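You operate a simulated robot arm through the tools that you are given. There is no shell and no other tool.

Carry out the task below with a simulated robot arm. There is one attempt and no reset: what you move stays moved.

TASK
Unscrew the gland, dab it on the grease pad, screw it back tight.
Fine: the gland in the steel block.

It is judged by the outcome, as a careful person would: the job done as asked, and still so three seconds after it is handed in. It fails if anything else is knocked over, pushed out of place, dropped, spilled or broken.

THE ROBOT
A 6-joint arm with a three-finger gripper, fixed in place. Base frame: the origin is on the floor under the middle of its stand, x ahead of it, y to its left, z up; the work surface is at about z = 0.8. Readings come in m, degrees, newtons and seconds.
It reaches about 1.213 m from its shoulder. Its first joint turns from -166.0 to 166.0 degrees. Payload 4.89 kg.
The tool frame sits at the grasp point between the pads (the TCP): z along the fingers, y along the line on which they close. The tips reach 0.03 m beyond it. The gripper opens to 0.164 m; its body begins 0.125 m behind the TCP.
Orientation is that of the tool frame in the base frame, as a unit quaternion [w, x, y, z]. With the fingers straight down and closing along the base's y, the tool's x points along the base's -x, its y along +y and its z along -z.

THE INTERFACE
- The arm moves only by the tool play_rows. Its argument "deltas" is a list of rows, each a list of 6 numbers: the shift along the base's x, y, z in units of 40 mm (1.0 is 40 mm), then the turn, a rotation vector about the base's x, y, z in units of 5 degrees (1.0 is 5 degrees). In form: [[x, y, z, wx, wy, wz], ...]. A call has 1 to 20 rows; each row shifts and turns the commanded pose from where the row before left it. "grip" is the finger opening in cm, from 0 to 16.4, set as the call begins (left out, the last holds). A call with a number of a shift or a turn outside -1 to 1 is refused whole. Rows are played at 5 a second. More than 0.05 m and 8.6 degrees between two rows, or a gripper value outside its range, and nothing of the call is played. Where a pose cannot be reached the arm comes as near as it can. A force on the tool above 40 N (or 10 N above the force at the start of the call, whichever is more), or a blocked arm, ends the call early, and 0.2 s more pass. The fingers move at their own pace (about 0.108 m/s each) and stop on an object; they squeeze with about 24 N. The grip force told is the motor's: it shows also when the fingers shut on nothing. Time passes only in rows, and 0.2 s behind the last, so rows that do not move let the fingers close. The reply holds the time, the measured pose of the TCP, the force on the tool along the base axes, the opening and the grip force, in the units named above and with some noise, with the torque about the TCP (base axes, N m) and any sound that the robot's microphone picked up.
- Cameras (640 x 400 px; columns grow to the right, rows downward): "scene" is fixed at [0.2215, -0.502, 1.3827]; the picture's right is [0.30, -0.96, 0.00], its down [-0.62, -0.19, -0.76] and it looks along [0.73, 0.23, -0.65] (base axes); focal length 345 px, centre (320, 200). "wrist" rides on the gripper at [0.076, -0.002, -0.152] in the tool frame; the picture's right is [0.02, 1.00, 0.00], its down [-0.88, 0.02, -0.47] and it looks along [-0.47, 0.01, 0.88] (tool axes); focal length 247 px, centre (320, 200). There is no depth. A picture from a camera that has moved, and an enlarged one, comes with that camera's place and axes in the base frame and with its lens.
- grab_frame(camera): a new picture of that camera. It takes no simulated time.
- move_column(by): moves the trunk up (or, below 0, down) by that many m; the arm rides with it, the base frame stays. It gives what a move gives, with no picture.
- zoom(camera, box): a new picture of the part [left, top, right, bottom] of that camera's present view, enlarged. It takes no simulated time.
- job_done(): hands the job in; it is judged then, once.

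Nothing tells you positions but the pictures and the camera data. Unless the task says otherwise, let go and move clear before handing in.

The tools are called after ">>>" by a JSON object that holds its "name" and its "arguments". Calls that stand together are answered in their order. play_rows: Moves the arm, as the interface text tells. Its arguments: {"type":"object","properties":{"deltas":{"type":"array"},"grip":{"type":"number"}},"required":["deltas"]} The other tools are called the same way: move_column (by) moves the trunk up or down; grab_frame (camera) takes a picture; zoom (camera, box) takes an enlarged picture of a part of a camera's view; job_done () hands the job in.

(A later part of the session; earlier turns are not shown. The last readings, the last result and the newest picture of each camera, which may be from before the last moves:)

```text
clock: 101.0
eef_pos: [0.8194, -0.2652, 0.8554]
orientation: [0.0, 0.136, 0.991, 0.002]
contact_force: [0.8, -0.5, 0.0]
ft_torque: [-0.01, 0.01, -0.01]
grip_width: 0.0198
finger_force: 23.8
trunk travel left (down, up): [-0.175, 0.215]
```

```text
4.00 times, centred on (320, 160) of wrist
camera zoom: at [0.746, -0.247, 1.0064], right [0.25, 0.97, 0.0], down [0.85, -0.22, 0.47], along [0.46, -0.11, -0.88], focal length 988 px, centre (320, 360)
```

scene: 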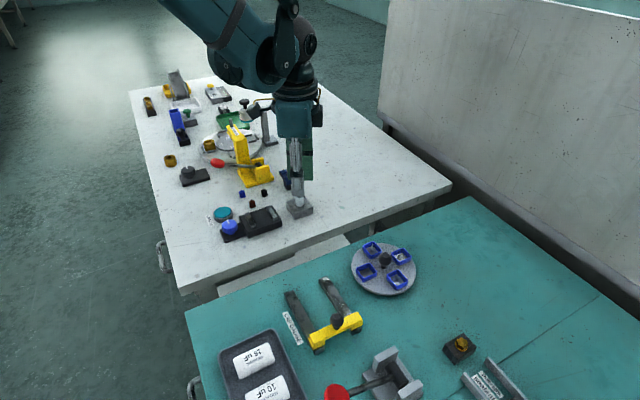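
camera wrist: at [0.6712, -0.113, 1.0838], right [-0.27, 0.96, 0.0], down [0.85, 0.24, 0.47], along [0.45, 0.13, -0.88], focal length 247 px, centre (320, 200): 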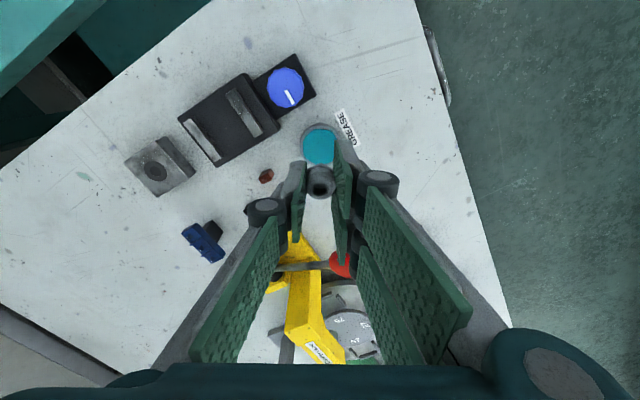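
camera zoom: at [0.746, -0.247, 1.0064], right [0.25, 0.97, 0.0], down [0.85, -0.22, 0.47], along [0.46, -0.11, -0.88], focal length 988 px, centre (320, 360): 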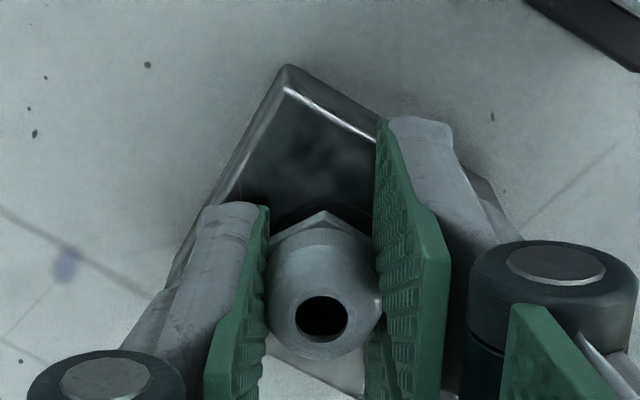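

>>> {"name": "zoom", "arguments": {"camera": "scene", "box": [280, 180, 324, 215]}}

>>> {"name": "zoom", "arguments": {"camera": "scene", "box": [275, 185, 323, 221]}}

```text
11.43 times, centred on (302, 198) of scene
camera zoom: at [0.2215, -0.502, 1.3827], right [0.3, -0.96, 0.0], down [-0.62, -0.19, -0.76], along [0.73, 0.23, -0.65], focal length 3941 px, centre (526, 229)
```

zoom: 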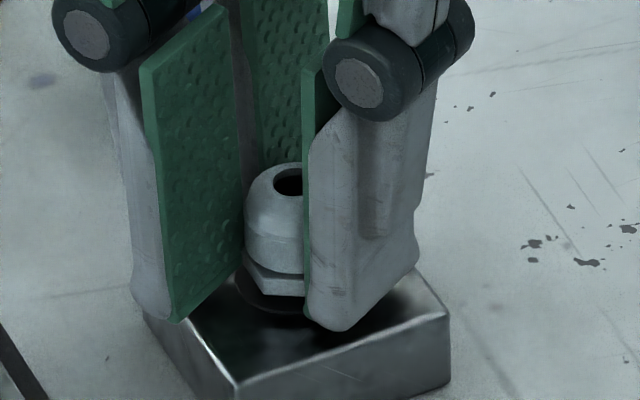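

```text
11.11 times, centred on (299, 203) of scene
camera zoom: at [0.2215, -0.502, 1.3827], right [0.3, -0.96, 0.0], down [-0.62, -0.19, -0.76], along [0.73, 0.23, -0.65], focal length 3832 px, centre (553, 167)
```

zoom: 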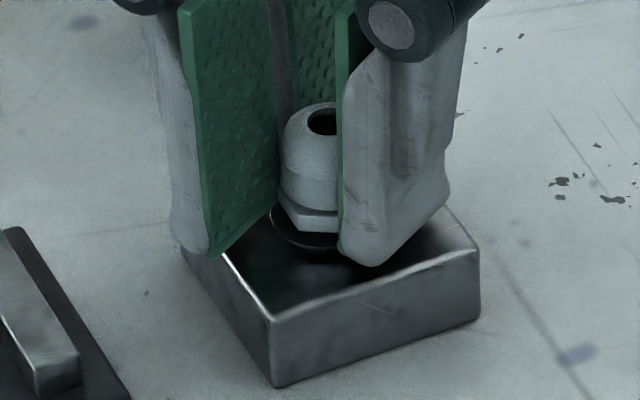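

The rotation let the arm drift about 2 mm off the hole axis, as both the camera pose and the scene view show, so the thread couldn't engage. I'll recentre and turn in smaller steps, correcting drift as I go.

>>> {"name": "play_rows", "arguments": {"deltas": [[0.017, 0.055, 0, 0, 0, 0], [0, 0, 0, 0, 0, 0], [0, 0, 0, 0, 0, 0]]}}

>>> {"name": "zoom", "arguments": {"camera": "wrist", "box": [250, 110, 390, 210]}}

>>> {"name": "zoom", "arguments": {"camera": "scene", "box": [275, 185, 323, 221]}}

```text
clock: 101.8
eef_pos: [0.8197, -0.2605, 0.8542]
orientation: [0.001, 0.135, 0.991, 0.002]
contact_force: [0.6, 0.3, -0.5]
ft_torque: [-0.01, 0.0, 0.0]
grip_width: 0.0198
finger_force: 24.9
trunk travel left (down, up): [-0.175, 0.215]
```

```text
4.00 times, centred on (320, 160) of wrist
camera zoom: at [0.7462, -0.2441, 1.0062], right [0.25, 0.97, 0.0], down [0.85, -0.22, 0.47], along [0.46, -0.11, -0.88], focal length 988 px, centre (320, 360)
```

zoom: 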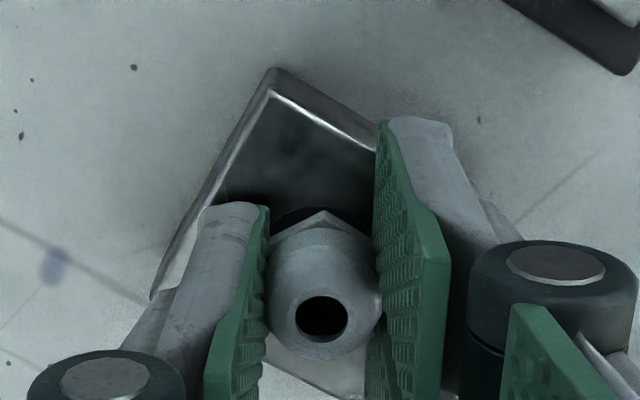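

```text
11.11 times, centred on (299, 203) of scene
camera zoom: at [0.2215, -0.502, 1.3827], right [0.3, -0.96, 0.0], down [-0.62, -0.19, -0.76], along [0.73, 0.23, -0.65], focal length 3832 px, centre (553, 167)
```

zoom: 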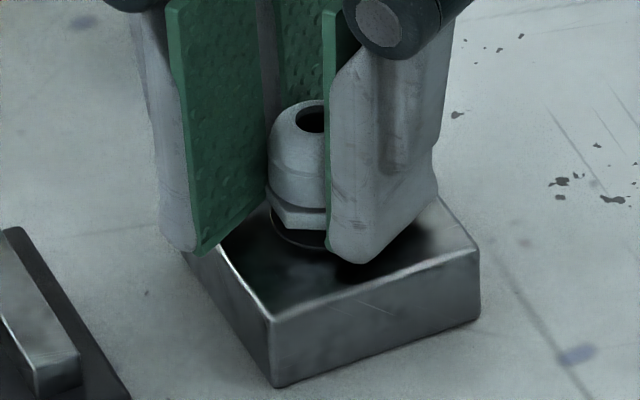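

>>> {"name": "play_rows", "arguments": {"deltas": [[0.015, -0.018, 0, 0, 0, 0], [0, 0, 0, 0, 0, 0]]}}

>>> {"name": "zoom", "arguments": {"camera": "wrist", "box": [250, 110, 390, 210]}}

>>> {"name": "zoom", "arguments": {"camera": "scene", "box": [275, 185, 323, 221]}}

```text
clock: 102.4
eef_pos: [0.8208, -0.2621, 0.8546]
orientation: [0.0, 0.136, 0.991, 0.001]
contact_force: [-0.1, -0.5, 0.0]
ft_torque: [-0.03, -0.04, -0.02]
grip_width: 0.0199
finger_force: 23.3
trunk travel left (down, up): [-0.175, 0.215]
```

```text
4.00 times, centred on (320, 160) of wrist
camera zoom: at [0.7472, -0.2449, 1.006], right [0.25, 0.97, 0.0], down [0.85, -0.22, 0.47], along [0.46, -0.11, -0.88], focal length 988 px, centre (320, 360)
```

zoom: 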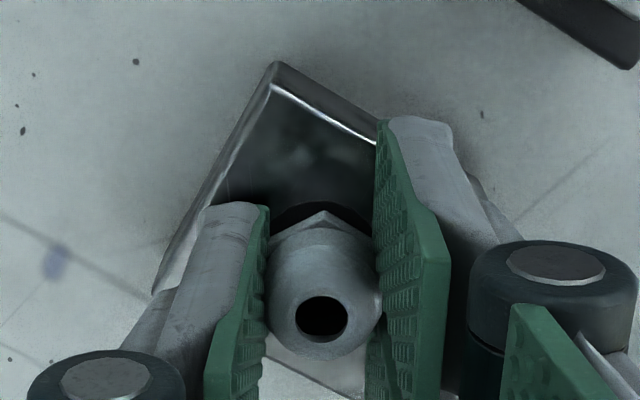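

```text
11.11 times, centred on (299, 203) of scene
camera zoom: at [0.2215, -0.502, 1.3827], right [0.3, -0.96, 0.0], down [-0.62, -0.19, -0.76], along [0.73, 0.23, -0.65], focal length 3832 px, centre (553, 167)
```

zoom: 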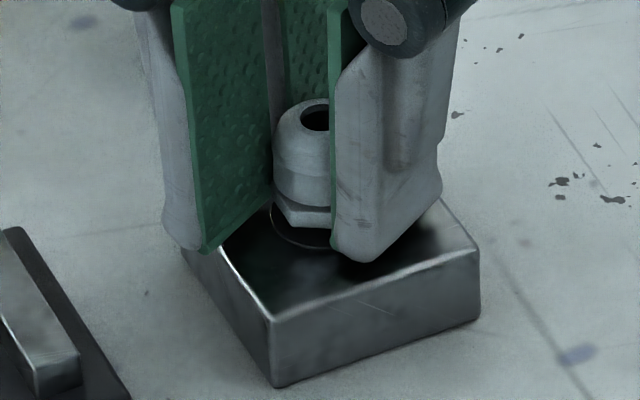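

Well aligned now: the dome edge and hole edge match the original seated picture. Turning clockwise 10° at this height.

>>> {"name": "play_rows", "arguments": {"deltas": [[-0.004, 0.001, 0, 0, 0, -1], [-0.004, 0.001, 0, 0, 0, -1]]}}

>>> {"name": "zoom", "arguments": {"camera": "wrist", "box": [250, 110, 390, 210]}}

>>> {"name": "zoom", "arguments": {"camera": "scene", "box": [275, 185, 323, 221]}}

```text
clock: 103.0
eef_pos: [0.8228, -0.261, 0.8547]
orientation: [0.0, 0.222, 0.975, 0.001]
contact_force: [-0.1, 0.6, 0.0]
ft_torque: [-0.04, 0.0, -0.01]
grip_width: 0.0199
finger_force: 23.7
trunk travel left (down, up): [-0.175, 0.215]
```

```text
4.00 times, centred on (320, 160) of wrist
camera zoom: at [0.752, -0.2313, 1.0057], right [0.41, 0.91, 0.0], down [0.8, -0.37, 0.47], along [0.43, -0.19, -0.88], focal length 988 px, centre (320, 360)
```

zoom: 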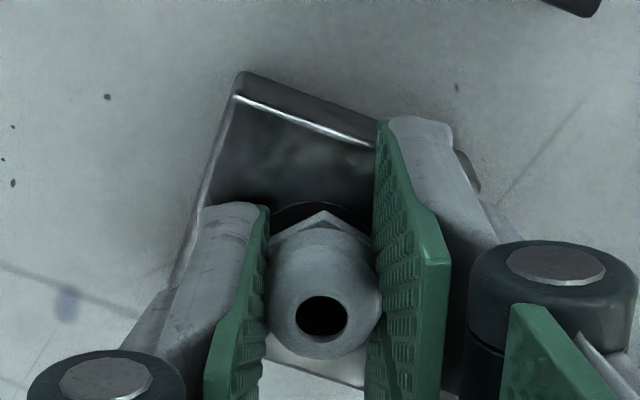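

```text
11.11 times, centred on (299, 203) of scene
camera zoom: at [0.2215, -0.502, 1.3827], right [0.3, -0.96, 0.0], down [-0.62, -0.19, -0.76], along [0.73, 0.23, -0.65], focal length 3832 px, centre (553, 167)
```

zoom: 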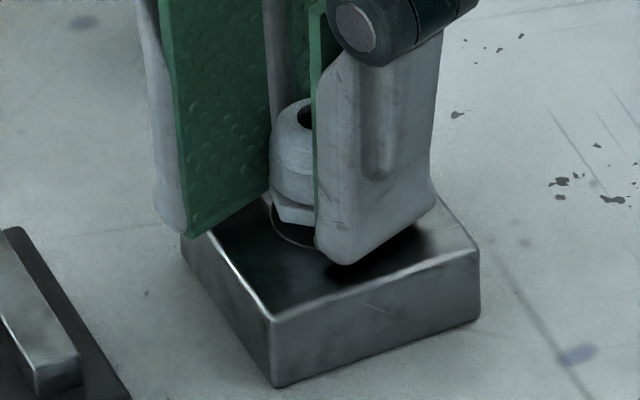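

No engagement in this first 10°. I'll keep turning clockwise in place, holding centre, and watch for the axial force to turn negative as the thread picks up.

>>> {"name": "play_rows", "arguments": {"deltas": [[-0.02, -0.012, 0, 0, 0, -1], [-0.004, 0, 0, 0, 0, -1], [-0.001, 0, 0, 0, 0, -1], [-0.001, 0, 0, 0, 0, -1]]}}

>>> {"name": "zoom", "arguments": {"camera": "wrist", "box": [250, 110, 390, 210]}}

>>> {"name": "play_rows", "arguments": {"deltas": [[0, 0, 0, 0, 0, -1], [0, 0, 0, 0, 0, -1], [0, 0, 0, 0, 0, -1], [0, 0, 0, 0, 0, -1]]}}

>>> {"name": "zoom", "arguments": {"camera": "wrist", "box": [250, 110, 390, 210]}}

```text
clock: 104.0
eef_pos: [0.8196, -0.2624, 0.8544]
orientation: [0.001, 0.388, 0.922, 0.001]
contact_force: [-0.3, 0.2, -0.1]
ft_torque: [0.0, -0.04, -0.01]
grip_width: 0.0198
finger_force: 23.7
trunk travel left (down, up): [-0.175, 0.215]
```

```text
4.00 times, centred on (320, 160) of wrist
camera zoom: at [0.7662, -0.2106, 1.006], right [0.7, 0.71, 0.0], down [0.63, -0.62, 0.47], along [0.34, -0.33, -0.88], focal length 988 px, centre (320, 360)
```

zoom: 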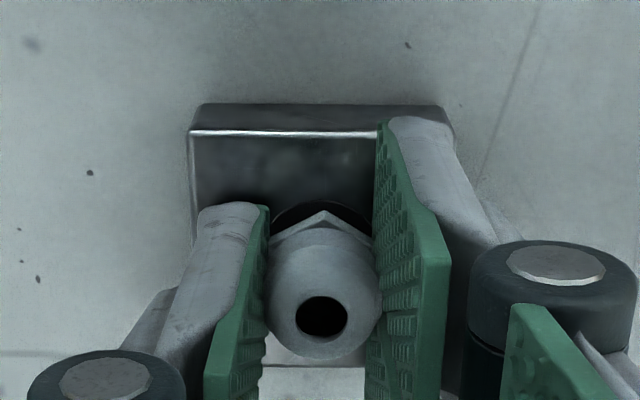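

```text
clock: 105.0
eef_pos: [0.8227, -0.2607, 0.8547]
orientation: [0.001, 0.542, 0.84, 0.002]
contact_force: [-0.3, -0.4, -1.1]
ft_torque: [0.0, -0.02, 0.01]
grip_width: 0.0198
finger_force: 24.2
trunk travel left (down, up): [-0.175, 0.215]
```

```text
4.00 times, centred on (320, 160) of wrist
camera zoom: at [0.7878, -0.1941, 1.0067], right [0.9, 0.43, 0.0], down [0.38, -0.8, 0.47], along [0.21, -0.43, -0.88], focal length 988 px, centre (320, 360)
```

zoom: 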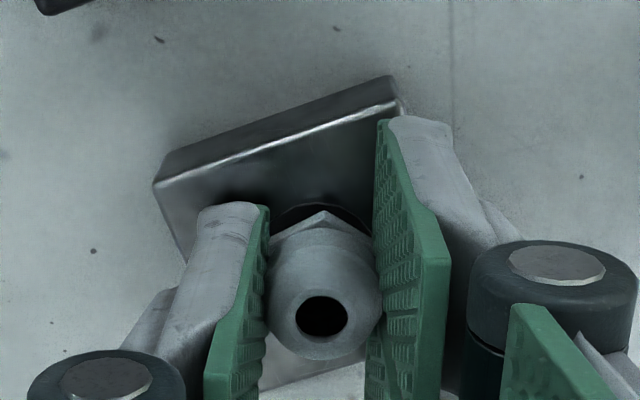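

Still no pickup. The pull events only happened when the stud first entered the mouth of the hole from above. I'll lift clear, rotate back counter-clockwise for a long stroke and re-enter slowly, testing with small clockwise turns right at the mouth.

>>> {"name": "play_rows", "arguments": {"deltas": [[0, 0, 0.1, 0, 0, 0], [0, 0, 0.15, 0, 0, 0], [0, 0, 0, 0, 0, 1], [0, 0, 0, 0, 0, 1], [0, 0, 0, 0, 0, 1], [0, 0, 0, 0, 0, 1], [0, 0, 0, 0, 0, 1], [0, 0, 0, 0, 0, 1], [0, 0, 0, 0, 0, 1], [0, 0, 0, 0, 0, 1], [0, 0, 0, 0, 0, 1], [0, 0, 0, 0, 0, 1], [0, 0, 0, 0, 0, 1], [0, 0, 0, 0, 0, 1], [0, 0, 0, 0, 0, 1], [0, 0, 0, 0, 0, 1], [0, 0, 0, 0, 0, 1], [0, 0, 0, 0, 0, 1], [0, 0, 0, 0, 0, 1], [0, 0, 0, 0, 0, 1]]}}

>>> {"name": "play_rows", "arguments": {"deltas": [[0, 0, 0, 0, 0, 1], [0, 0, 0, 0, 0, 1], [0, 0, 0, 0, 0, 1], [0, 0, 0, 0, 0, 1], [0, 0, 0, 0, 0, 0], [0, 0, 0, 0, 0, 0]]}}

>>> {"name": "zoom", "arguments": {"camera": "wrist", "box": [250, 110, 390, 210]}}

>>> {"name": "zoom", "arguments": {"camera": "scene", "box": [275, 185, 323, 221]}}

```text
clock: 109.2
eef_pos: [0.8204, -0.2611, 0.8658]
orientation: [0.0, -0.212, 0.977, 0.002]
contact_force: [-0.5, -0.3, -0.8]
ft_torque: [0.01, 0.02, 0.03]
grip_width: 0.0197
finger_force: 23.5
trunk travel left (down, up): [-0.175, 0.215]
```

```text
clock: 110.6
eef_pos: [0.8201, -0.2611, 0.8641]
orientation: [0.0, -0.378, 0.926, 0.003]
contact_force: [0.7, -0.1, -0.3]
ft_torque: [-0.03, -0.03, -0.01]
grip_width: 0.0198
finger_force: 24.3
trunk travel left (down, up): [-0.175, 0.215]
```

```text
4.00 times, centred on (320, 160) of wrist
camera zoom: at [0.7685, -0.318, 1.0159], right [-0.72, 0.7, 0.0], down [0.62, 0.63, 0.47], along [0.33, 0.34, -0.88], focal length 988 px, centre (320, 360)
```

zoom: 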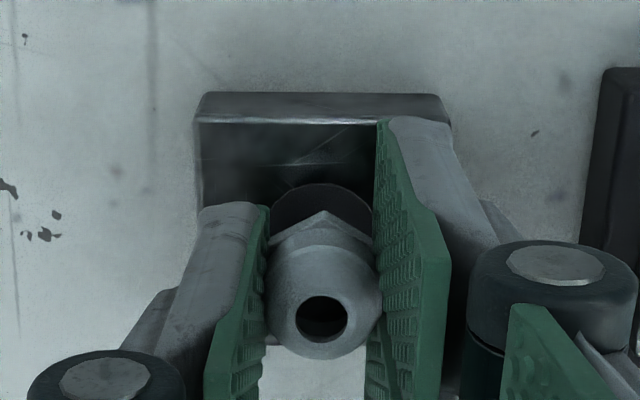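

```text
11.11 times, centred on (299, 203) of scene
camera zoom: at [0.2215, -0.502, 1.3827], right [0.3, -0.96, 0.0], down [-0.62, -0.19, -0.76], along [0.73, 0.23, -0.65], focal length 3832 px, centre (553, 167)
```

zoom: 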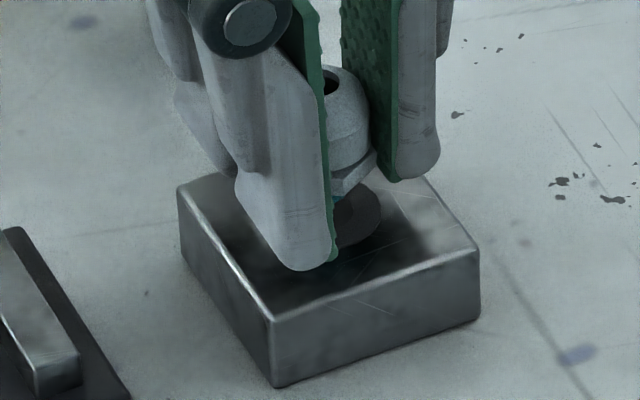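

>>> {"name": "play_rows", "arguments": {"deltas": [[-0.015, 0.01, -0.05, 0, 0, 0], [0, 0, -0.05, 0, 0, 0], [0, 0, 0, 0, 0, 0]]}}

>>> {"name": "zoom", "arguments": {"camera": "wrist", "box": [250, 110, 390, 210]}}

>>> {"name": "play_rows", "arguments": {"deltas": [[0, 0, -0.012, 0, 0, 0], [0, 0, 0, 0, 0, 0]]}}

>>> {"name": "play_rows", "arguments": {"deltas": [[0, 0, -0.012, 0, 0, 0], [0, 0, 0, 0, 0, 0]]}}

>>> {"name": "zoom", "arguments": {"camera": "wrist", "box": [250, 110, 390, 210]}}

```text
clock: 111.4
eef_pos: [0.8198, -0.2601, 0.8604]
orientation: [-0.001, -0.378, 0.926, 0.002]
contact_force: [0.1, 0.6, -0.4]
ft_torque: [-0.02, 0.02, 0.03]
grip_width: 0.02
finger_force: 24.0
trunk travel left (down, up): [-0.175, 0.215]
```

```text
4.00 times, centred on (320, 160) of wrist
camera zoom: at [0.7675, -0.3172, 1.0117], right [-0.71, 0.7, 0.0], down [0.62, 0.63, 0.47], along [0.33, 0.34, -0.88], focal length 988 px, centre (320, 360)
```

zoom: 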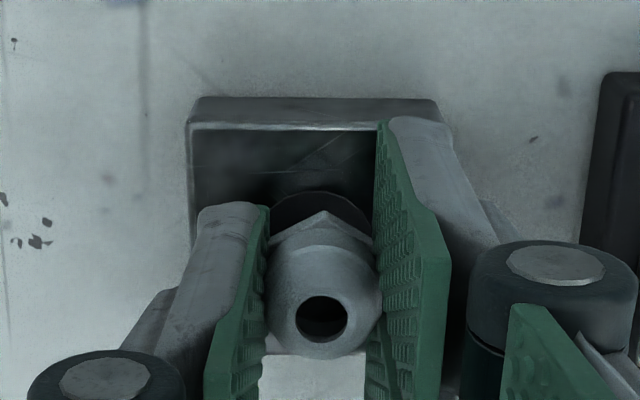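

```text
clock: 112.0
eef_pos: [0.8192, -0.26, 0.8586]
orientation: [-0.001, -0.378, 0.926, 0.002]
contact_force: [0.5, 0.2, 0.1]
ft_torque: [0.03, -0.02, -0.02]
grip_width: 0.0199
finger_force: 23.8
trunk travel left (down, up): [-0.175, 0.215]
```

```text
clock: 112.6
eef_pos: [0.8201, -0.2604, 0.8588]
orientation: [0.0, -0.378, 0.926, 0.001]
contact_force: [-0.3, 0.0, -0.5]
ft_torque: [0.02, -0.02, -0.05]
grip_width: 0.0198
finger_force: 23.9
trunk travel left (down, up): [-0.175, 0.215]
```

```text
4.00 times, centred on (320, 160) of wrist
camera zoom: at [0.7673, -0.3173, 1.0107], right [-0.71, 0.7, 0.0], down [0.62, 0.63, 0.47], along [0.33, 0.34, -0.88], focal length 988 px, centre (320, 360)
```

zoom: 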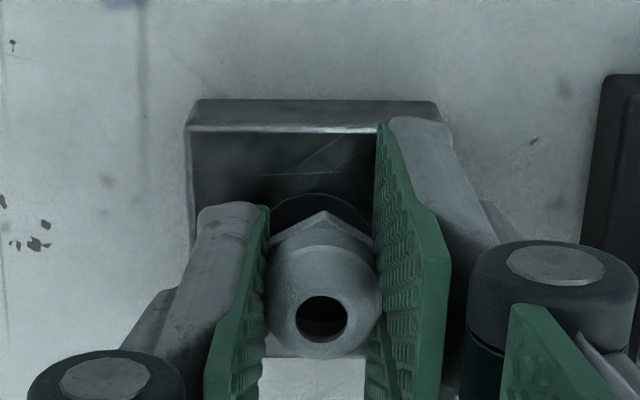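

>>> {"name": "play_rows", "arguments": {"deltas": [[0.006, -0.003, -0.012, 0, 0, 0], [0, 0, 0, 0, 0, 0]]}}

>>> {"name": "play_rows", "arguments": {"deltas": [[0, 0, -0.012, 0, 0, 0], [0, 0, 0, 0, 0, 0]]}}

>>> {"name": "play_rows", "arguments": {"deltas": [[0, 0, -0.012, 0, 0, 0], [0, 0, 0, 0, 0, 0]]}}

>>> {"name": "zoom", "arguments": {"camera": "wrist", "box": [250, 110, 390, 210]}}

```text
clock: 113.2
eef_pos: [0.8203, -0.2614, 0.8586]
orientation: [-0.001, -0.378, 0.926, 0.002]
contact_force: [1.3, -0.3, -0.5]
ft_torque: [-0.05, -0.06, 0.0]
grip_width: 0.0197
finger_force: 23.8
trunk travel left (down, up): [-0.175, 0.215]
```

```text
clock: 113.8
eef_pos: [0.8206, -0.2605, 0.8581]
orientation: [-0.001, -0.378, 0.926, 0.002]
contact_force: [1.3, -2.5, -0.4]
ft_torque: [-0.06, -0.06, -0.03]
grip_width: 0.0197
finger_force: 24.1
trunk travel left (down, up): [-0.175, 0.215]
```

```text
clock: 114.4
eef_pos: [0.8206, -0.2619, 0.8574]
orientation: [0.0, -0.377, 0.926, 0.001]
contact_force: [7.3, -10.6, -13.3]
ft_torque: [-0.36, -0.21, 0.01]
grip_width: 0.0196
finger_force: 23.9
trunk travel left (down, up): [-0.175, 0.215]
```

```text
4.00 times, centred on (320, 160) of wrist
camera zoom: at [0.7681, -0.3184, 1.0087], right [-0.71, 0.7, 0.0], down [0.62, 0.63, 0.47], along [0.33, 0.34, -0.88], focal length 988 px, centre (320, 360)
```

zoom: 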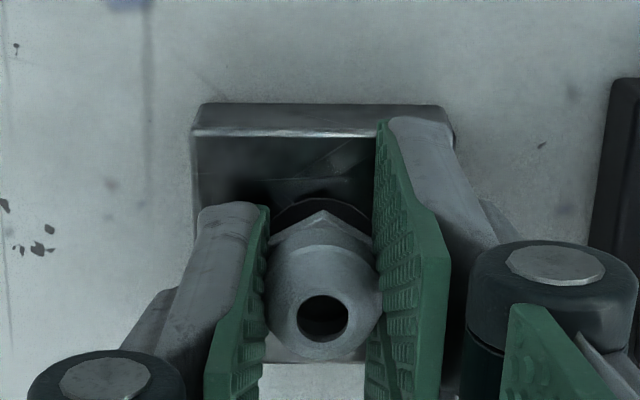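

The pull has appeared again (Fz -13.3 N) at the mouth. Now I'll turn clockwise in single 5° steps with nothing else, and watch how it evolves.

>>> {"name": "play_rows", "arguments": {"deltas": [[0, 0, 0, 0, 0, 0]]}}

>>> {"name": "play_rows", "arguments": {"deltas": [[0, 0, 0, 0, 0, -1]]}}

>>> {"name": "zoom", "arguments": {"camera": "wrist", "box": [250, 110, 390, 210]}}

>>> {"name": "play_rows", "arguments": {"deltas": [[0, 0, 0, 0, 0, -1]]}}

>>> {"name": "zoom", "arguments": {"camera": "wrist", "box": [250, 110, 390, 210]}}

```text
clock: 114.8
eef_pos: [0.8193, -0.2601, 0.8593]
orientation: [0.0, -0.378, 0.926, 0.002]
contact_force: [-0.1, 0.5, 0.3]
ft_torque: [-0.05, -0.01, 0.01]
grip_width: 0.0196
finger_force: 24.2
trunk travel left (down, up): [-0.175, 0.215]
```

```text
clock: 115.2
eef_pos: [0.8199, -0.2616, 0.8571]
orientation: [-0.001, -0.337, 0.941, 0.002]
contact_force: [-0.1, -0.2, -0.6]
ft_torque: [0.05, 0.04, 0.02]
grip_width: 0.0197
finger_force: 24.4
trunk travel left (down, up): [-0.175, 0.215]
```

```text
4.00 times, centred on (320, 160) of wrist
camera zoom: at [0.7628, -0.3128, 1.0093], right [-0.65, 0.76, 0.0], down [0.67, 0.57, 0.47], along [0.36, 0.31, -0.88], focal length 988 px, centre (320, 360)
```

zoom: 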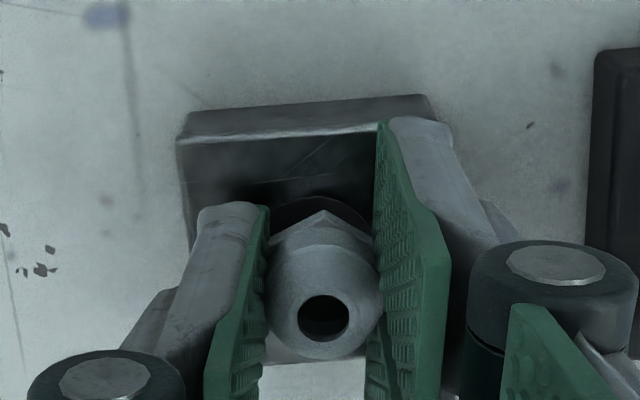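

```text
clock: 115.6
eef_pos: [0.819, -0.2605, 0.8572]
orientation: [-0.001, -0.296, 0.955, 0.001]
contact_force: [-0.5, 0.8, -0.7]
ft_torque: [-0.01, -0.02, 0.03]
grip_width: 0.0197
finger_force: 23.9
trunk travel left (down, up): [-0.175, 0.215]
```

```text
4.00 times, centred on (320, 160) of wrist
camera zoom: at [0.7585, -0.3071, 1.0089], right [-0.58, 0.81, 0.0], down [0.72, 0.51, 0.47], along [0.38, 0.28, -0.88], focal length 988 px, centre (320, 360)
```

zoom: 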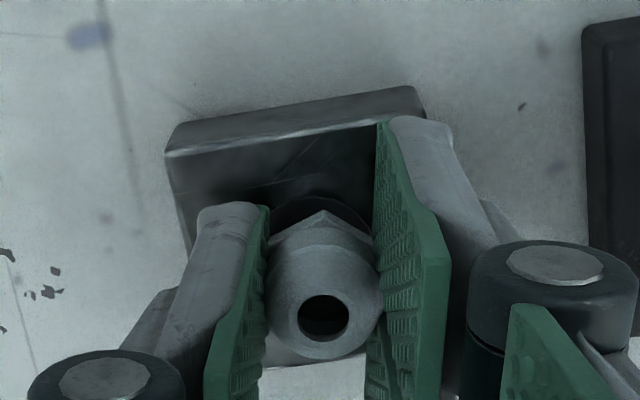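

Key finding: the catch appears as the stud enters the mouth and lets go within about half a second if the gland isn't turning. So it has to enter while already rotating clockwise. I'll lift, rotate back counter-clockwise and re-centre for a screw-in approach.

>>> {"name": "play_rows", "arguments": {"deltas": [[0, 0, 0.06, 0, 0, 0], [0, 0, 0.06, 0, 0, 0], [0, 0, 0, 0, 0, 1], [0, 0, 0, 0, 0, 1], [0, 0, 0, 0, 0, 1], [0, 0, 0, 0, 0, 1], [0, 0, 0, 0, 0, 1], [0, 0, 0, 0, 0, 1], [0, 0, 0, 0, 0, 1], [0, 0, 0, 0, 0, 1], [0, 0, 0, 0, 0, 1], [0, 0, 0, 0, 0, 1], [0, 0, 0, 0, 0, 1], [0, 0, 0, 0, 0, 0], [0, 0, 0, 0, 0, 0]]}}

>>> {"name": "zoom", "arguments": {"camera": "wrist", "box": [250, 110, 390, 210]}}

>>> {"name": "zoom", "arguments": {"camera": "scene", "box": [275, 185, 323, 221]}}

```text
clock: 118.8
eef_pos: [0.8197, -0.2615, 0.8631]
orientation: [-0.001, -0.703, 0.711, 0.001]
contact_force: [-0.3, -0.1, -0.2]
ft_torque: [0.03, 0.01, 0.01]
grip_width: 0.0199
finger_force: 24.0
trunk travel left (down, up): [-0.175, 0.215]
```

```text
4.00 times, centred on (320, 160) of wrist
camera zoom: at [0.822, -0.3395, 1.0141], right [-1.0, -0.01, 0.0], down [-0.01, 0.88, 0.47], along [-0.01, 0.47, -0.88], focal length 988 px, centre (320, 360)
```

zoom: 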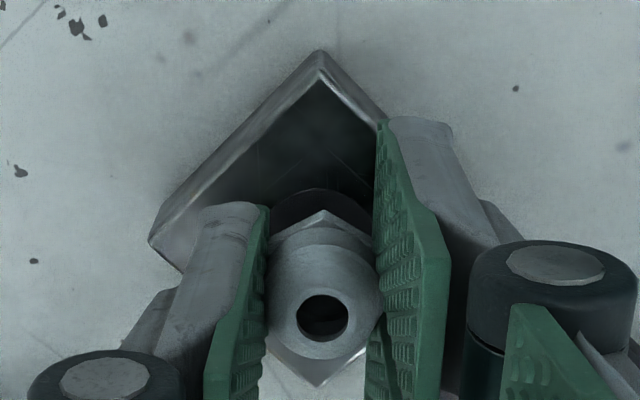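

```text
11.11 times, centred on (299, 203) of scene
camera zoom: at [0.2215, -0.502, 1.3827], right [0.3, -0.96, 0.0], down [-0.62, -0.19, -0.76], along [0.73, 0.23, -0.65], focal length 3832 px, centre (553, 167)
```

zoom: 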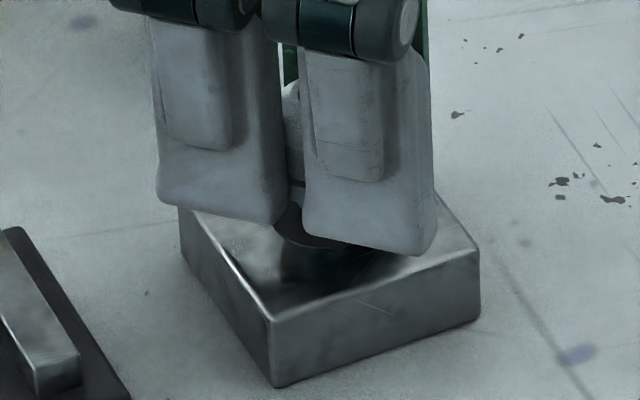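

>>> {"name": "play_rows", "arguments": {"deltas": [[0.012, 0.008, -0.035, 0, 0, 0], [0, 0, -0.03, 0, 0, 0], [0, 0, 0, 0, 0, 0]]}}

>>> {"name": "zoom", "arguments": {"camera": "wrist", "box": [250, 110, 390, 210]}}

```text
clock: 119.6
eef_pos: [0.8201, -0.2611, 0.86]
orientation: [-0.001, -0.704, 0.71, 0.002]
contact_force: [0.4, -0.2, -0.6]
ft_torque: [-0.04, 0.01, -0.02]
grip_width: 0.0197
finger_force: 24.3
trunk travel left (down, up): [-0.175, 0.215]
```

```text
4.00 times, centred on (320, 160) of wrist
camera zoom: at [0.8221, -0.3396, 1.0115], right [-1.0, -0.01, 0.0], down [-0.01, 0.88, 0.47], along [-0.01, 0.47, -0.88], focal length 988 px, centre (320, 360)
```

zoom: 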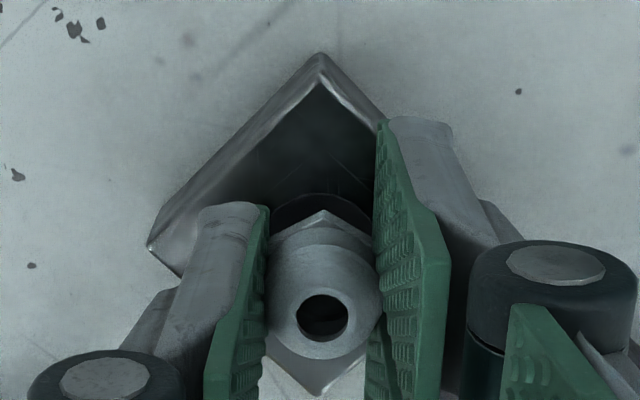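

Positioned just above the mouth. Now a continuous clockwise turn with a slow descent into the hole.

>>> {"name": "play_rows", "arguments": {"deltas": [[0, 0, -0.006, 0, 0, -1], [0, 0, -0.006, 0, 0, -1], [0, 0, -0.006, 0, 0, -1], [0, 0, -0.006, 0, 0, -1], [0, 0, -0.006, 0, 0, -1], [0, 0, -0.006, 0, 0, -1], [0, 0, -0.006, 0, 0, -1], [0, 0, -0.006, 0, 0, -1], [0, 0, -0.006, 0, 0, -1], [-0.001, 0, -0.006, 0, 0, -1], [-0.001, 0, -0.006, 0, 0, -1], [-0.001, 0, -0.006, 0, 0, -1], [-0.001, 0, -0.005, 0, 0, -1], [-0.001, 0, -0.003, 0, 0, -1], [-0.001, 0, -0.002, 0, 0, -1], [-0.001, 0, -0.001, 0, 0, -1], [-0.001, 0, -0.001, 0, 0, -1], [-0.001, 0, -0.001, 0, 0, -1]]}}

>>> {"name": "zoom", "arguments": {"camera": "wrist", "box": [250, 110, 390, 210]}}

>>> {"name": "zoom", "arguments": {"camera": "scene", "box": [275, 185, 323, 221]}}

```text
clock: 123.4
eef_pos: [0.8191, -0.2598, 0.857]
orientation: [0.0, 0.007, 1.0, 0.001]
contact_force: [-0.6, -0.7, -0.1]
ft_torque: [-0.06, 0.01, 0.02]
grip_width: 0.0201
finger_force: 23.9
trunk travel left (down, up): [-0.175, 0.215]
```

```text
4.00 times, centred on (320, 160) of wrist
camera zoom: at [0.7444, -0.2633, 1.0088], right [-0.01, 1.0, 0.0], down [0.88, 0.01, 0.47], along [0.47, 0.01, -0.88], focal length 988 px, centre (320, 360)
```

zoom: 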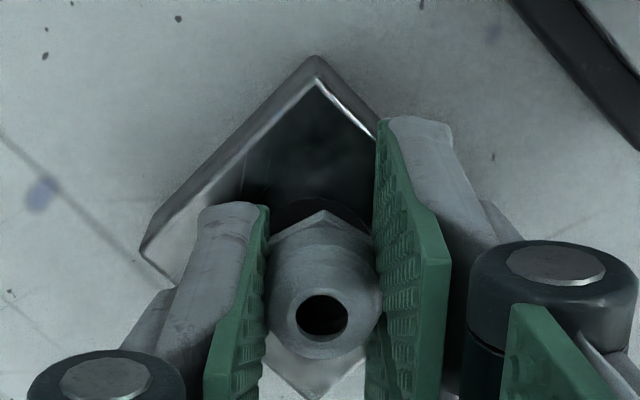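

```text
11.11 times, centred on (299, 203) of scene
camera zoom: at [0.2215, -0.502, 1.3827], right [0.3, -0.96, 0.0], down [-0.62, -0.19, -0.76], along [0.73, 0.23, -0.65], focal length 3832 px, centre (553, 167)
```

zoom: 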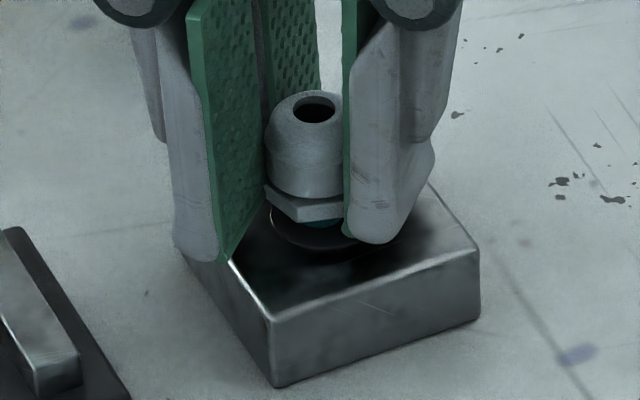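

The arm drifted about 1.3 mm in +y during the turn and hasn't quite reached catch depth. I'll correct that while continuing the clockwise turn and the descent.

>>> {"name": "play_rows", "arguments": {"deltas": [[-0.001, -0.012, -0.002, 0, 0, -1], [-0.001, -0.012, -0.002, 0, 0, -1], [-0.001, -0.01, -0.004, 0, 0, -1], [-0.001, 0, -0.006, 0, 0, -1], [-0.001, 0.001, -0.006, 0, 0, -1], [-0.001, 0.001, -0.006, 0, 0, -1], [-0.001, 0.001, -0.006, 0, 0, -1], [-0.001, 0.001, -0.004, 0, 0, -1]]}}

>>> {"name": "zoom", "arguments": {"camera": "wrist", "box": [250, 110, 390, 210]}}

>>> {"name": "zoom", "arguments": {"camera": "scene", "box": [275, 185, 323, 221]}}

```text
clock: 125.2
eef_pos: [0.8205, -0.2618, 0.8568]
orientation: [0.002, 0.348, 0.937, 0.002]
contact_force: [0.5, 0.5, 0.0]
ft_torque: [-0.03, 0.01, 0.0]
grip_width: 0.02
finger_force: 23.9
trunk travel left (down, up): [-0.175, 0.215]
```

```text
4.00 times, centred on (320, 160) of wrist
camera zoom: at [0.7617, -0.216, 1.008], right [0.64, 0.77, 0.0], down [0.68, -0.56, 0.47], along [0.37, -0.3, -0.88], focal length 988 px, centre (320, 360)
```

zoom: 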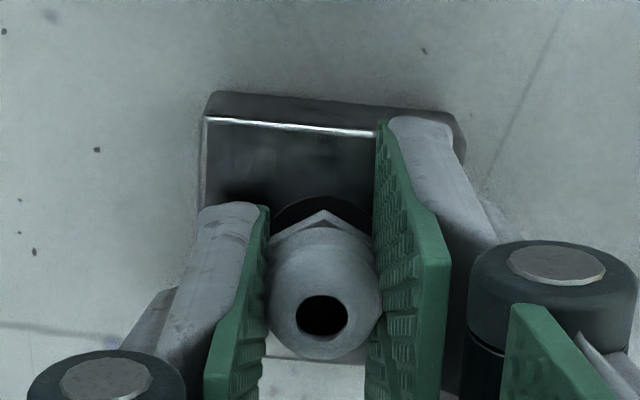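

```text
11.11 times, centred on (299, 203) of scene
camera zoom: at [0.2215, -0.502, 1.3827], right [0.3, -0.96, 0.0], down [-0.62, -0.19, -0.76], along [0.73, 0.23, -0.65], focal length 3832 px, centre (553, 167)
```

zoom: 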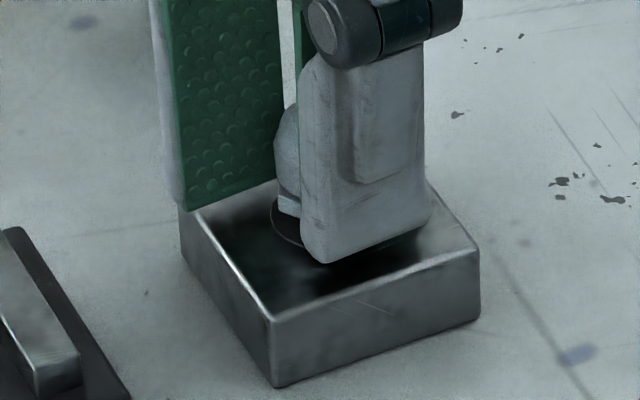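

Not caught: the lateral offset was about 1 mm at the critical depth. I'll re-arm by lifting out, go back to 44°, where I know the exact catch position (camera at 0.7681, -0.3184), then enter quickly with simultaneous rotation.

>>> {"name": "play_rows", "arguments": {"deltas": [[0, 0, 0.07, 0, 0, 0], [0, 0, 0.07, 0, 0, 0], [0, 0, 0, 0, 0, 1], [0, 0, 0, 0, 0, 1], [0, 0, 0, 0, 0, 1], [0, 0, 0, 0, 0, 1], [0, 0, 0, 0, 0, 1], [0, 0, 0, 0, 0, 1], [0, 0, 0, 0, 0, 1], [0, 0, 0, 0, 0, 1], [0, 0, 0, 0, 0, 1], [0, 0, 0, 0, 0, 1], [0, 0, 0, 0, 0, 1], [0, 0, 0, 0, 0, 1], [0, 0, 0, 0, 0, 1], [0, 0, 0, 0, 0, 1], [0, 0, 0, 0, 0, 1], [0, 0, 0, 0, 0, 1], [0, 0, 0, 0, 0, 1], [0, 0, 0, 0, 0, 0]]}}

>>> {"name": "zoom", "arguments": {"camera": "wrist", "box": [250, 110, 390, 210]}}

```text
clock: 129.4
eef_pos: [0.8201, -0.2624, 0.8614]
orientation: [0.0, -0.377, 0.926, 0.002]
contact_force: [0.0, 0.3, -0.3]
ft_torque: [-0.02, -0.01, 0.01]
grip_width: 0.0198
finger_force: 24.5
trunk travel left (down, up): [-0.175, 0.215]
```

```text
4.00 times, centred on (320, 160) of wrist
camera zoom: at [0.7672, -0.3185, 1.0133], right [-0.72, 0.7, 0.0], down [0.62, 0.63, 0.47], along [0.33, 0.34, -0.88], focal length 988 px, centre (320, 360)
```

zoom: 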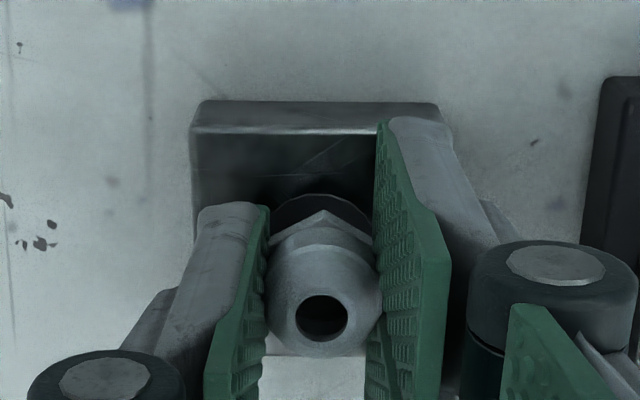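

>>> {"name": "play_rows", "arguments": {"deltas": [[0.022, 0, -0.03, 0, 0, 0], [0, 0, -0.025, 0, 0, 0], [0, 0, 0, 0, 0, 0]]}}

>>> {"name": "zoom", "arguments": {"camera": "wrist", "box": [250, 110, 390, 210]}}

```text
clock: 130.2
eef_pos: [0.8217, -0.2608, 0.8584]
orientation: [-0.001, -0.378, 0.926, 0.002]
contact_force: [-0.9, -0.4, 0.9]
ft_torque: [0.01, 0.0, 0.01]
grip_width: 0.0199
finger_force: 23.5
trunk travel left (down, up): [-0.175, 0.215]
```

```text
4.00 times, centred on (320, 160) of wrist
camera zoom: at [0.7687, -0.3174, 1.0106], right [-0.71, 0.7, 0.0], down [0.62, 0.63, 0.47], along [0.33, 0.34, -0.88], focal length 988 px, centre (320, 360)
```

zoom: 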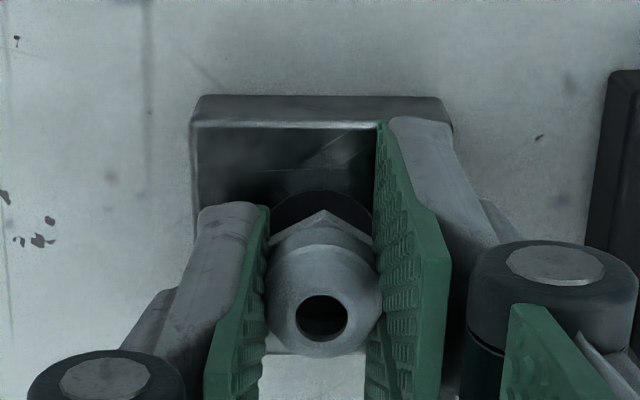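

>>> {"name": "play_rows", "arguments": {"deltas": [[-0.008, -0.022, 0, 0, 0, 0], [0, 0, 0, 0, 0, 0]]}}

>>> {"name": "zoom", "arguments": {"camera": "wrist", "box": [250, 110, 390, 210]}}

```text
clock: 130.8
eef_pos: [0.8211, -0.2618, 0.8593]
orientation: [-0.001, -0.378, 0.926, 0.002]
contact_force: [-0.1, 0.2, -0.1]
ft_torque: [0.01, 0.0, 0.01]
grip_width: 0.0197
finger_force: 24.2
trunk travel left (down, up): [-0.175, 0.215]
```

```text
4.00 times, centred on (320, 160) of wrist
camera zoom: at [0.7679, -0.319, 1.0104], right [-0.71, 0.7, 0.0], down [0.62, 0.63, 0.47], along [0.33, 0.34, -0.88], focal length 988 px, centre (320, 360)
```

zoom: 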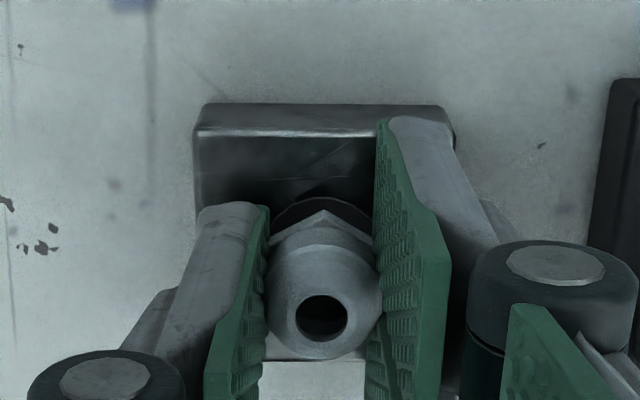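

Aligned to within half a millimetre just above the mouth. Entering now at 0.6 mm per row with simultaneous clockwise rotation.

>>> {"name": "play_rows", "arguments": {"deltas": [[-0.0015, 0, -0.015, 0, 0, -1], [-0.0015, 0, -0.015, 0, 0, -1], [-0.0015, 0, -0.015, 0, 0, -1], [-0.0015, 0, -0.015, 0, 0, -1], [-0.0015, 0, -0.01, 0, 0, -1], [-0.0015, 0, -0.002, 0, 0, -1], [-0.0015, 0, -0.002, 0, 0, -1], [-0.0015, 0, -0.002, 0, 0, -1]]}}

>>> {"name": "zoom", "arguments": {"camera": "wrist", "box": [250, 110, 390, 210]}}

>>> {"name": "zoom", "arguments": {"camera": "scene", "box": [275, 185, 323, 221]}}

```text
clock: 132.6
eef_pos: [0.8199, -0.2629, 0.8556]
orientation: [0.0, -0.038, 0.999, 0.002]
contact_force: [0.7, 0.7, 0.5]
ft_torque: [0.03, 0.0, -0.02]
grip_width: 0.0196
finger_force: 23.7
trunk travel left (down, up): [-0.175, 0.215]
```

```text
4.00 times, centred on (320, 160) of wrist
camera zoom: at [0.7442, -0.2727, 1.0076], right [-0.1, 1.0, 0.0], down [0.88, 0.08, 0.47], along [0.47, 0.05, -0.88], focal length 988 px, centre (320, 360)
```

zoom: 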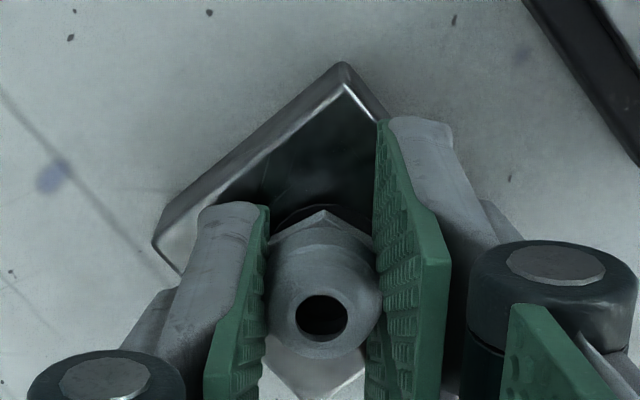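

```text
11.11 times, centred on (299, 203) of scene
camera zoom: at [0.2215, -0.502, 1.3827], right [0.3, -0.96, 0.0], down [-0.62, -0.19, -0.76], along [0.73, 0.23, -0.65], focal length 3832 px, centre (553, 167)
```

zoom: 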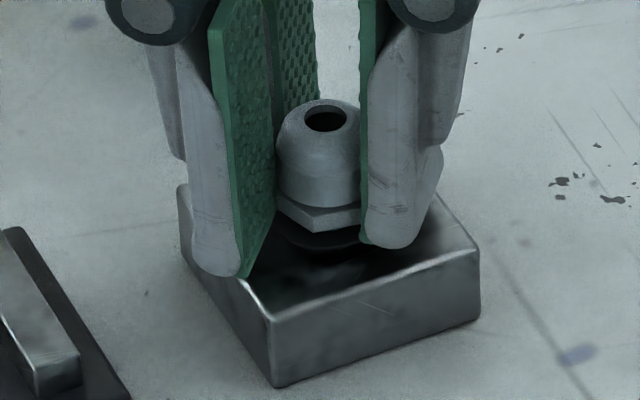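

Not engaged again. I'll repeat the entry with one-row calls that each combine a small descent and a small clockwise turn. That way, when the catch shows up in the force, I can follow with rotation immediately.

>>> {"name": "play_rows", "arguments": {"deltas": [[0, 0, 0.06, 0, 0, 0], [0, 0, 0.06, 0, 0, 0], [0, 0, 0, 0, 0, 1], [0, 0, 0, 0, 0, 1], [0, 0, 0, 0, 0, 1], [0, 0, 0, 0, 0, 1], [0, 0, 0, 0, 0, 1], [0, 0, 0, 0, 0, 1], [0, 0, 0, 0, 0, 1], [0, 0, 0, 0, 0, 1], [0, 0, 0, 0, 0, 0]]}}

>>> {"name": "zoom", "arguments": {"camera": "wrist", "box": [250, 110, 390, 210]}}

```text
clock: 135.0
eef_pos: [0.8207, -0.264, 0.8618]
orientation: [-0.001, -0.378, 0.926, 0.001]
contact_force: [0.4, -0.2, -0.3]
ft_torque: [0.02, -0.01, -0.01]
grip_width: 0.02
finger_force: 23.5
trunk travel left (down, up): [-0.175, 0.215]
```

```text
4.00 times, centred on (320, 160) of wrist
camera zoom: at [0.7675, -0.3202, 1.0124], right [-0.72, 0.7, 0.0], down [0.62, 0.63, 0.47], along [0.33, 0.34, -0.88], focal length 988 px, centre (320, 360)
```

zoom: 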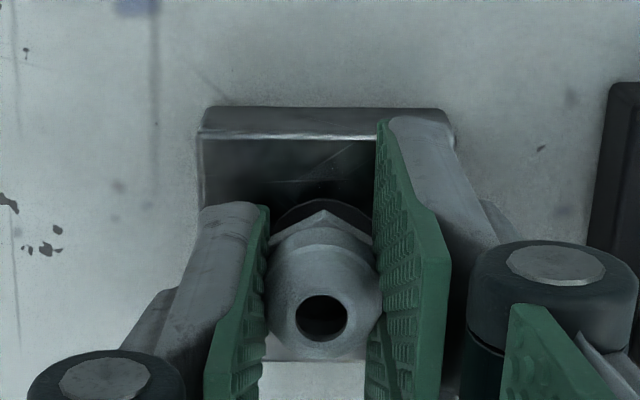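

>>> {"name": "play_rows", "arguments": {"deltas": [[0.015, 0.036, -0.02, 0, 0, 0], [0, 0, -0.015, 0, 0, 0], [0, 0, 0, 0, 0, 0]]}}

>>> {"name": "zoom", "arguments": {"camera": "wrist", "box": [250, 110, 390, 210]}}

```text
clock: 135.8
eef_pos: [0.8201, -0.2628, 0.8597]
orientation: [-0.001, -0.379, 0.926, 0.002]
contact_force: [0.1, 0.0, -0.3]
ft_torque: [0.02, -0.02, -0.01]
grip_width: 0.0198
finger_force: 23.9
trunk travel left (down, up): [-0.175, 0.215]
```

```text
4.00 times, centred on (320, 160) of wrist
camera zoom: at [0.7678, -0.319, 1.0112], right [-0.71, 0.7, 0.0], down [0.62, 0.63, 0.47], along [0.33, 0.34, -0.88], focal length 988 px, centre (320, 360)
```

zoom: 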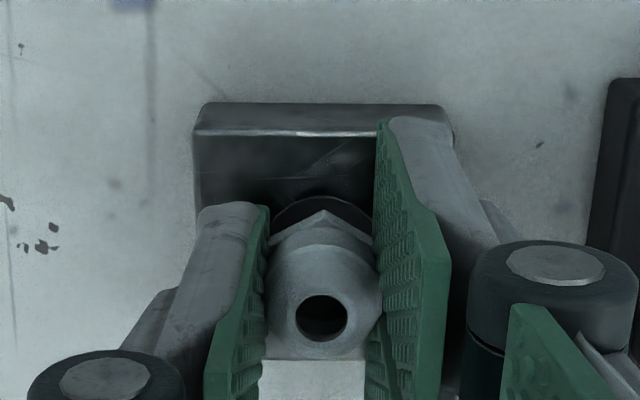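

>>> {"name": "play_rows", "arguments": {"deltas": [[0.001, 0.002, -0.012, 0, 0, -0.5], [0, 0.001, -0.012, 0, 0, -0.5]]}}

>>> {"name": "zoom", "arguments": {"camera": "wrist", "box": [250, 110, 390, 210]}}

```text
clock: 136.4
eef_pos: [0.8208, -0.2622, 0.8594]
orientation: [0.0, -0.337, 0.941, 0.001]
contact_force: [0.6, -0.2, 0.0]
ft_torque: [0.01, 0.0, -0.02]
grip_width: 0.0196
finger_force: 24.0
trunk travel left (down, up): [-0.175, 0.215]
```

```text
4.00 times, centred on (320, 160) of wrist
camera zoom: at [0.7637, -0.3141, 1.0099], right [-0.65, 0.76, 0.0], down [0.67, 0.57, 0.47], along [0.36, 0.31, -0.88], focal length 988 px, centre (320, 360)
```

zoom: 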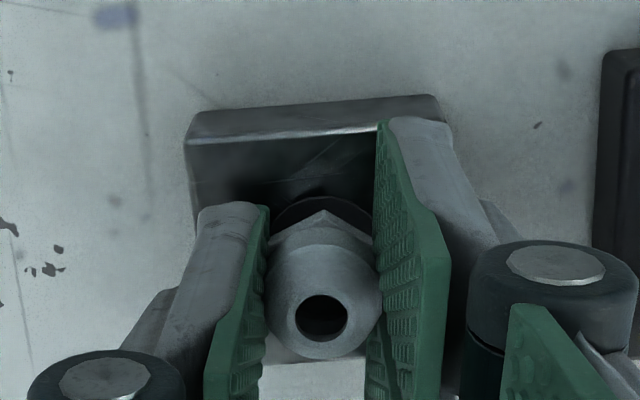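

>>> {"name": "play_rows", "arguments": {"deltas": [[0, 0.003, -0.012, 0, 0, -0.5]]}}

```text
clock: 136.8
eef_pos: [0.821, -0.2613, 0.8567]
orientation: [-0.001, -0.316, 0.949, 0.002]
contact_force: [-0.6, 0.6, 0.8]
ft_torque: [0.0, 0.0, 0.02]
grip_width: 0.0197
finger_force: 24.5
trunk travel left (down, up): [-0.175, 0.215]
```

>>> {"name": "play_rows", "arguments": {"deltas": [[0, 0, -0.012, 0, 0, -0.5]]}}

```text
clock: 137.2
eef_pos: [0.8202, -0.262, 0.8565]
orientation: [0.0, -0.295, 0.955, 0.002]
contact_force: [-0.5, -0.1, -0.3]
ft_torque: [0.03, -0.03, -0.02]
grip_width: 0.0196
finger_force: 24.5
trunk travel left (down, up): [-0.175, 0.215]
```

>>> {"name": "play_rows", "arguments": {"deltas": [[0, 0, -0.012, 0, 0, -0.5]]}}

>>> {"name": "zoom", "arguments": {"camera": "wrist", "box": [250, 110, 390, 210]}}

```text
clock: 137.6
eef_pos: [0.8201, -0.2629, 0.8581]
orientation: [0.0, -0.275, 0.961, 0.001]
contact_force: [1.1, -0.1, -0.7]
ft_torque: [0.0, -0.01, 0.02]
grip_width: 0.0196
finger_force: 23.9
trunk travel left (down, up): [-0.175, 0.215]
```

```text
4.00 times, centred on (320, 160) of wrist
camera zoom: at [0.7573, -0.3055, 1.0083], right [-0.55, 0.84, 0.0], down [0.74, 0.48, 0.47], along [0.39, 0.26, -0.88], focal length 988 px, centre (320, 360)
```

zoom: 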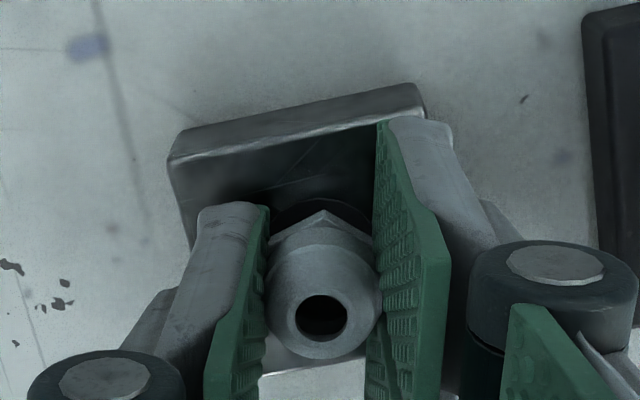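

Well aligned at 1.0083 with no abrupt force this time. It may have engaged gently, so I'll turn clockwise 20° without descending and see whether the thread pulls.

>>> {"name": "play_rows", "arguments": {"deltas": [[-0.001, 0, 0, 0, 0, -1], [-0.001, 0, 0, 0, 0, -1], [-0.001, 0, 0, 0, 0, -1], [-0.001, 0, 0, 0, 0, -1]]}}

>>> {"name": "zoom", "arguments": {"camera": "wrist", "box": [250, 110, 390, 210]}}

>>> {"name": "zoom", "arguments": {"camera": "scene", "box": [275, 185, 323, 221]}}

```text
clock: 138.6
eef_pos: [0.8211, -0.2618, 0.8572]
orientation: [-0.001, -0.103, 0.995, 0.001]
contact_force: [0.3, 0.0, -1.1]
ft_torque: [0.02, 0.0, -0.02]
grip_width: 0.0198
finger_force: 23.7
trunk travel left (down, up): [-0.175, 0.215]
```

```text
4.00 times, centred on (320, 160) of wrist
camera zoom: at [0.7464, -0.2807, 1.0086], right [-0.23, 0.97, 0.0], down [0.86, 0.2, 0.47], along [0.46, 0.11, -0.88], focal length 988 px, centre (320, 360)
```

zoom: 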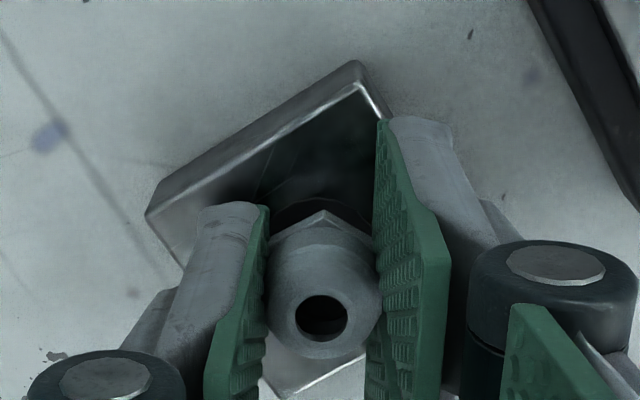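

```text
11.11 times, centred on (299, 203) of scene
camera zoom: at [0.2215, -0.502, 1.3827], right [0.3, -0.96, 0.0], down [-0.62, -0.19, -0.76], along [0.73, 0.23, -0.65], focal length 3832 px, centre (553, 167)
```

zoom: 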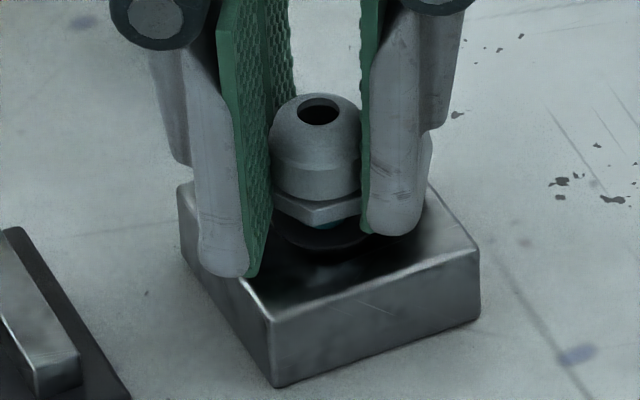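

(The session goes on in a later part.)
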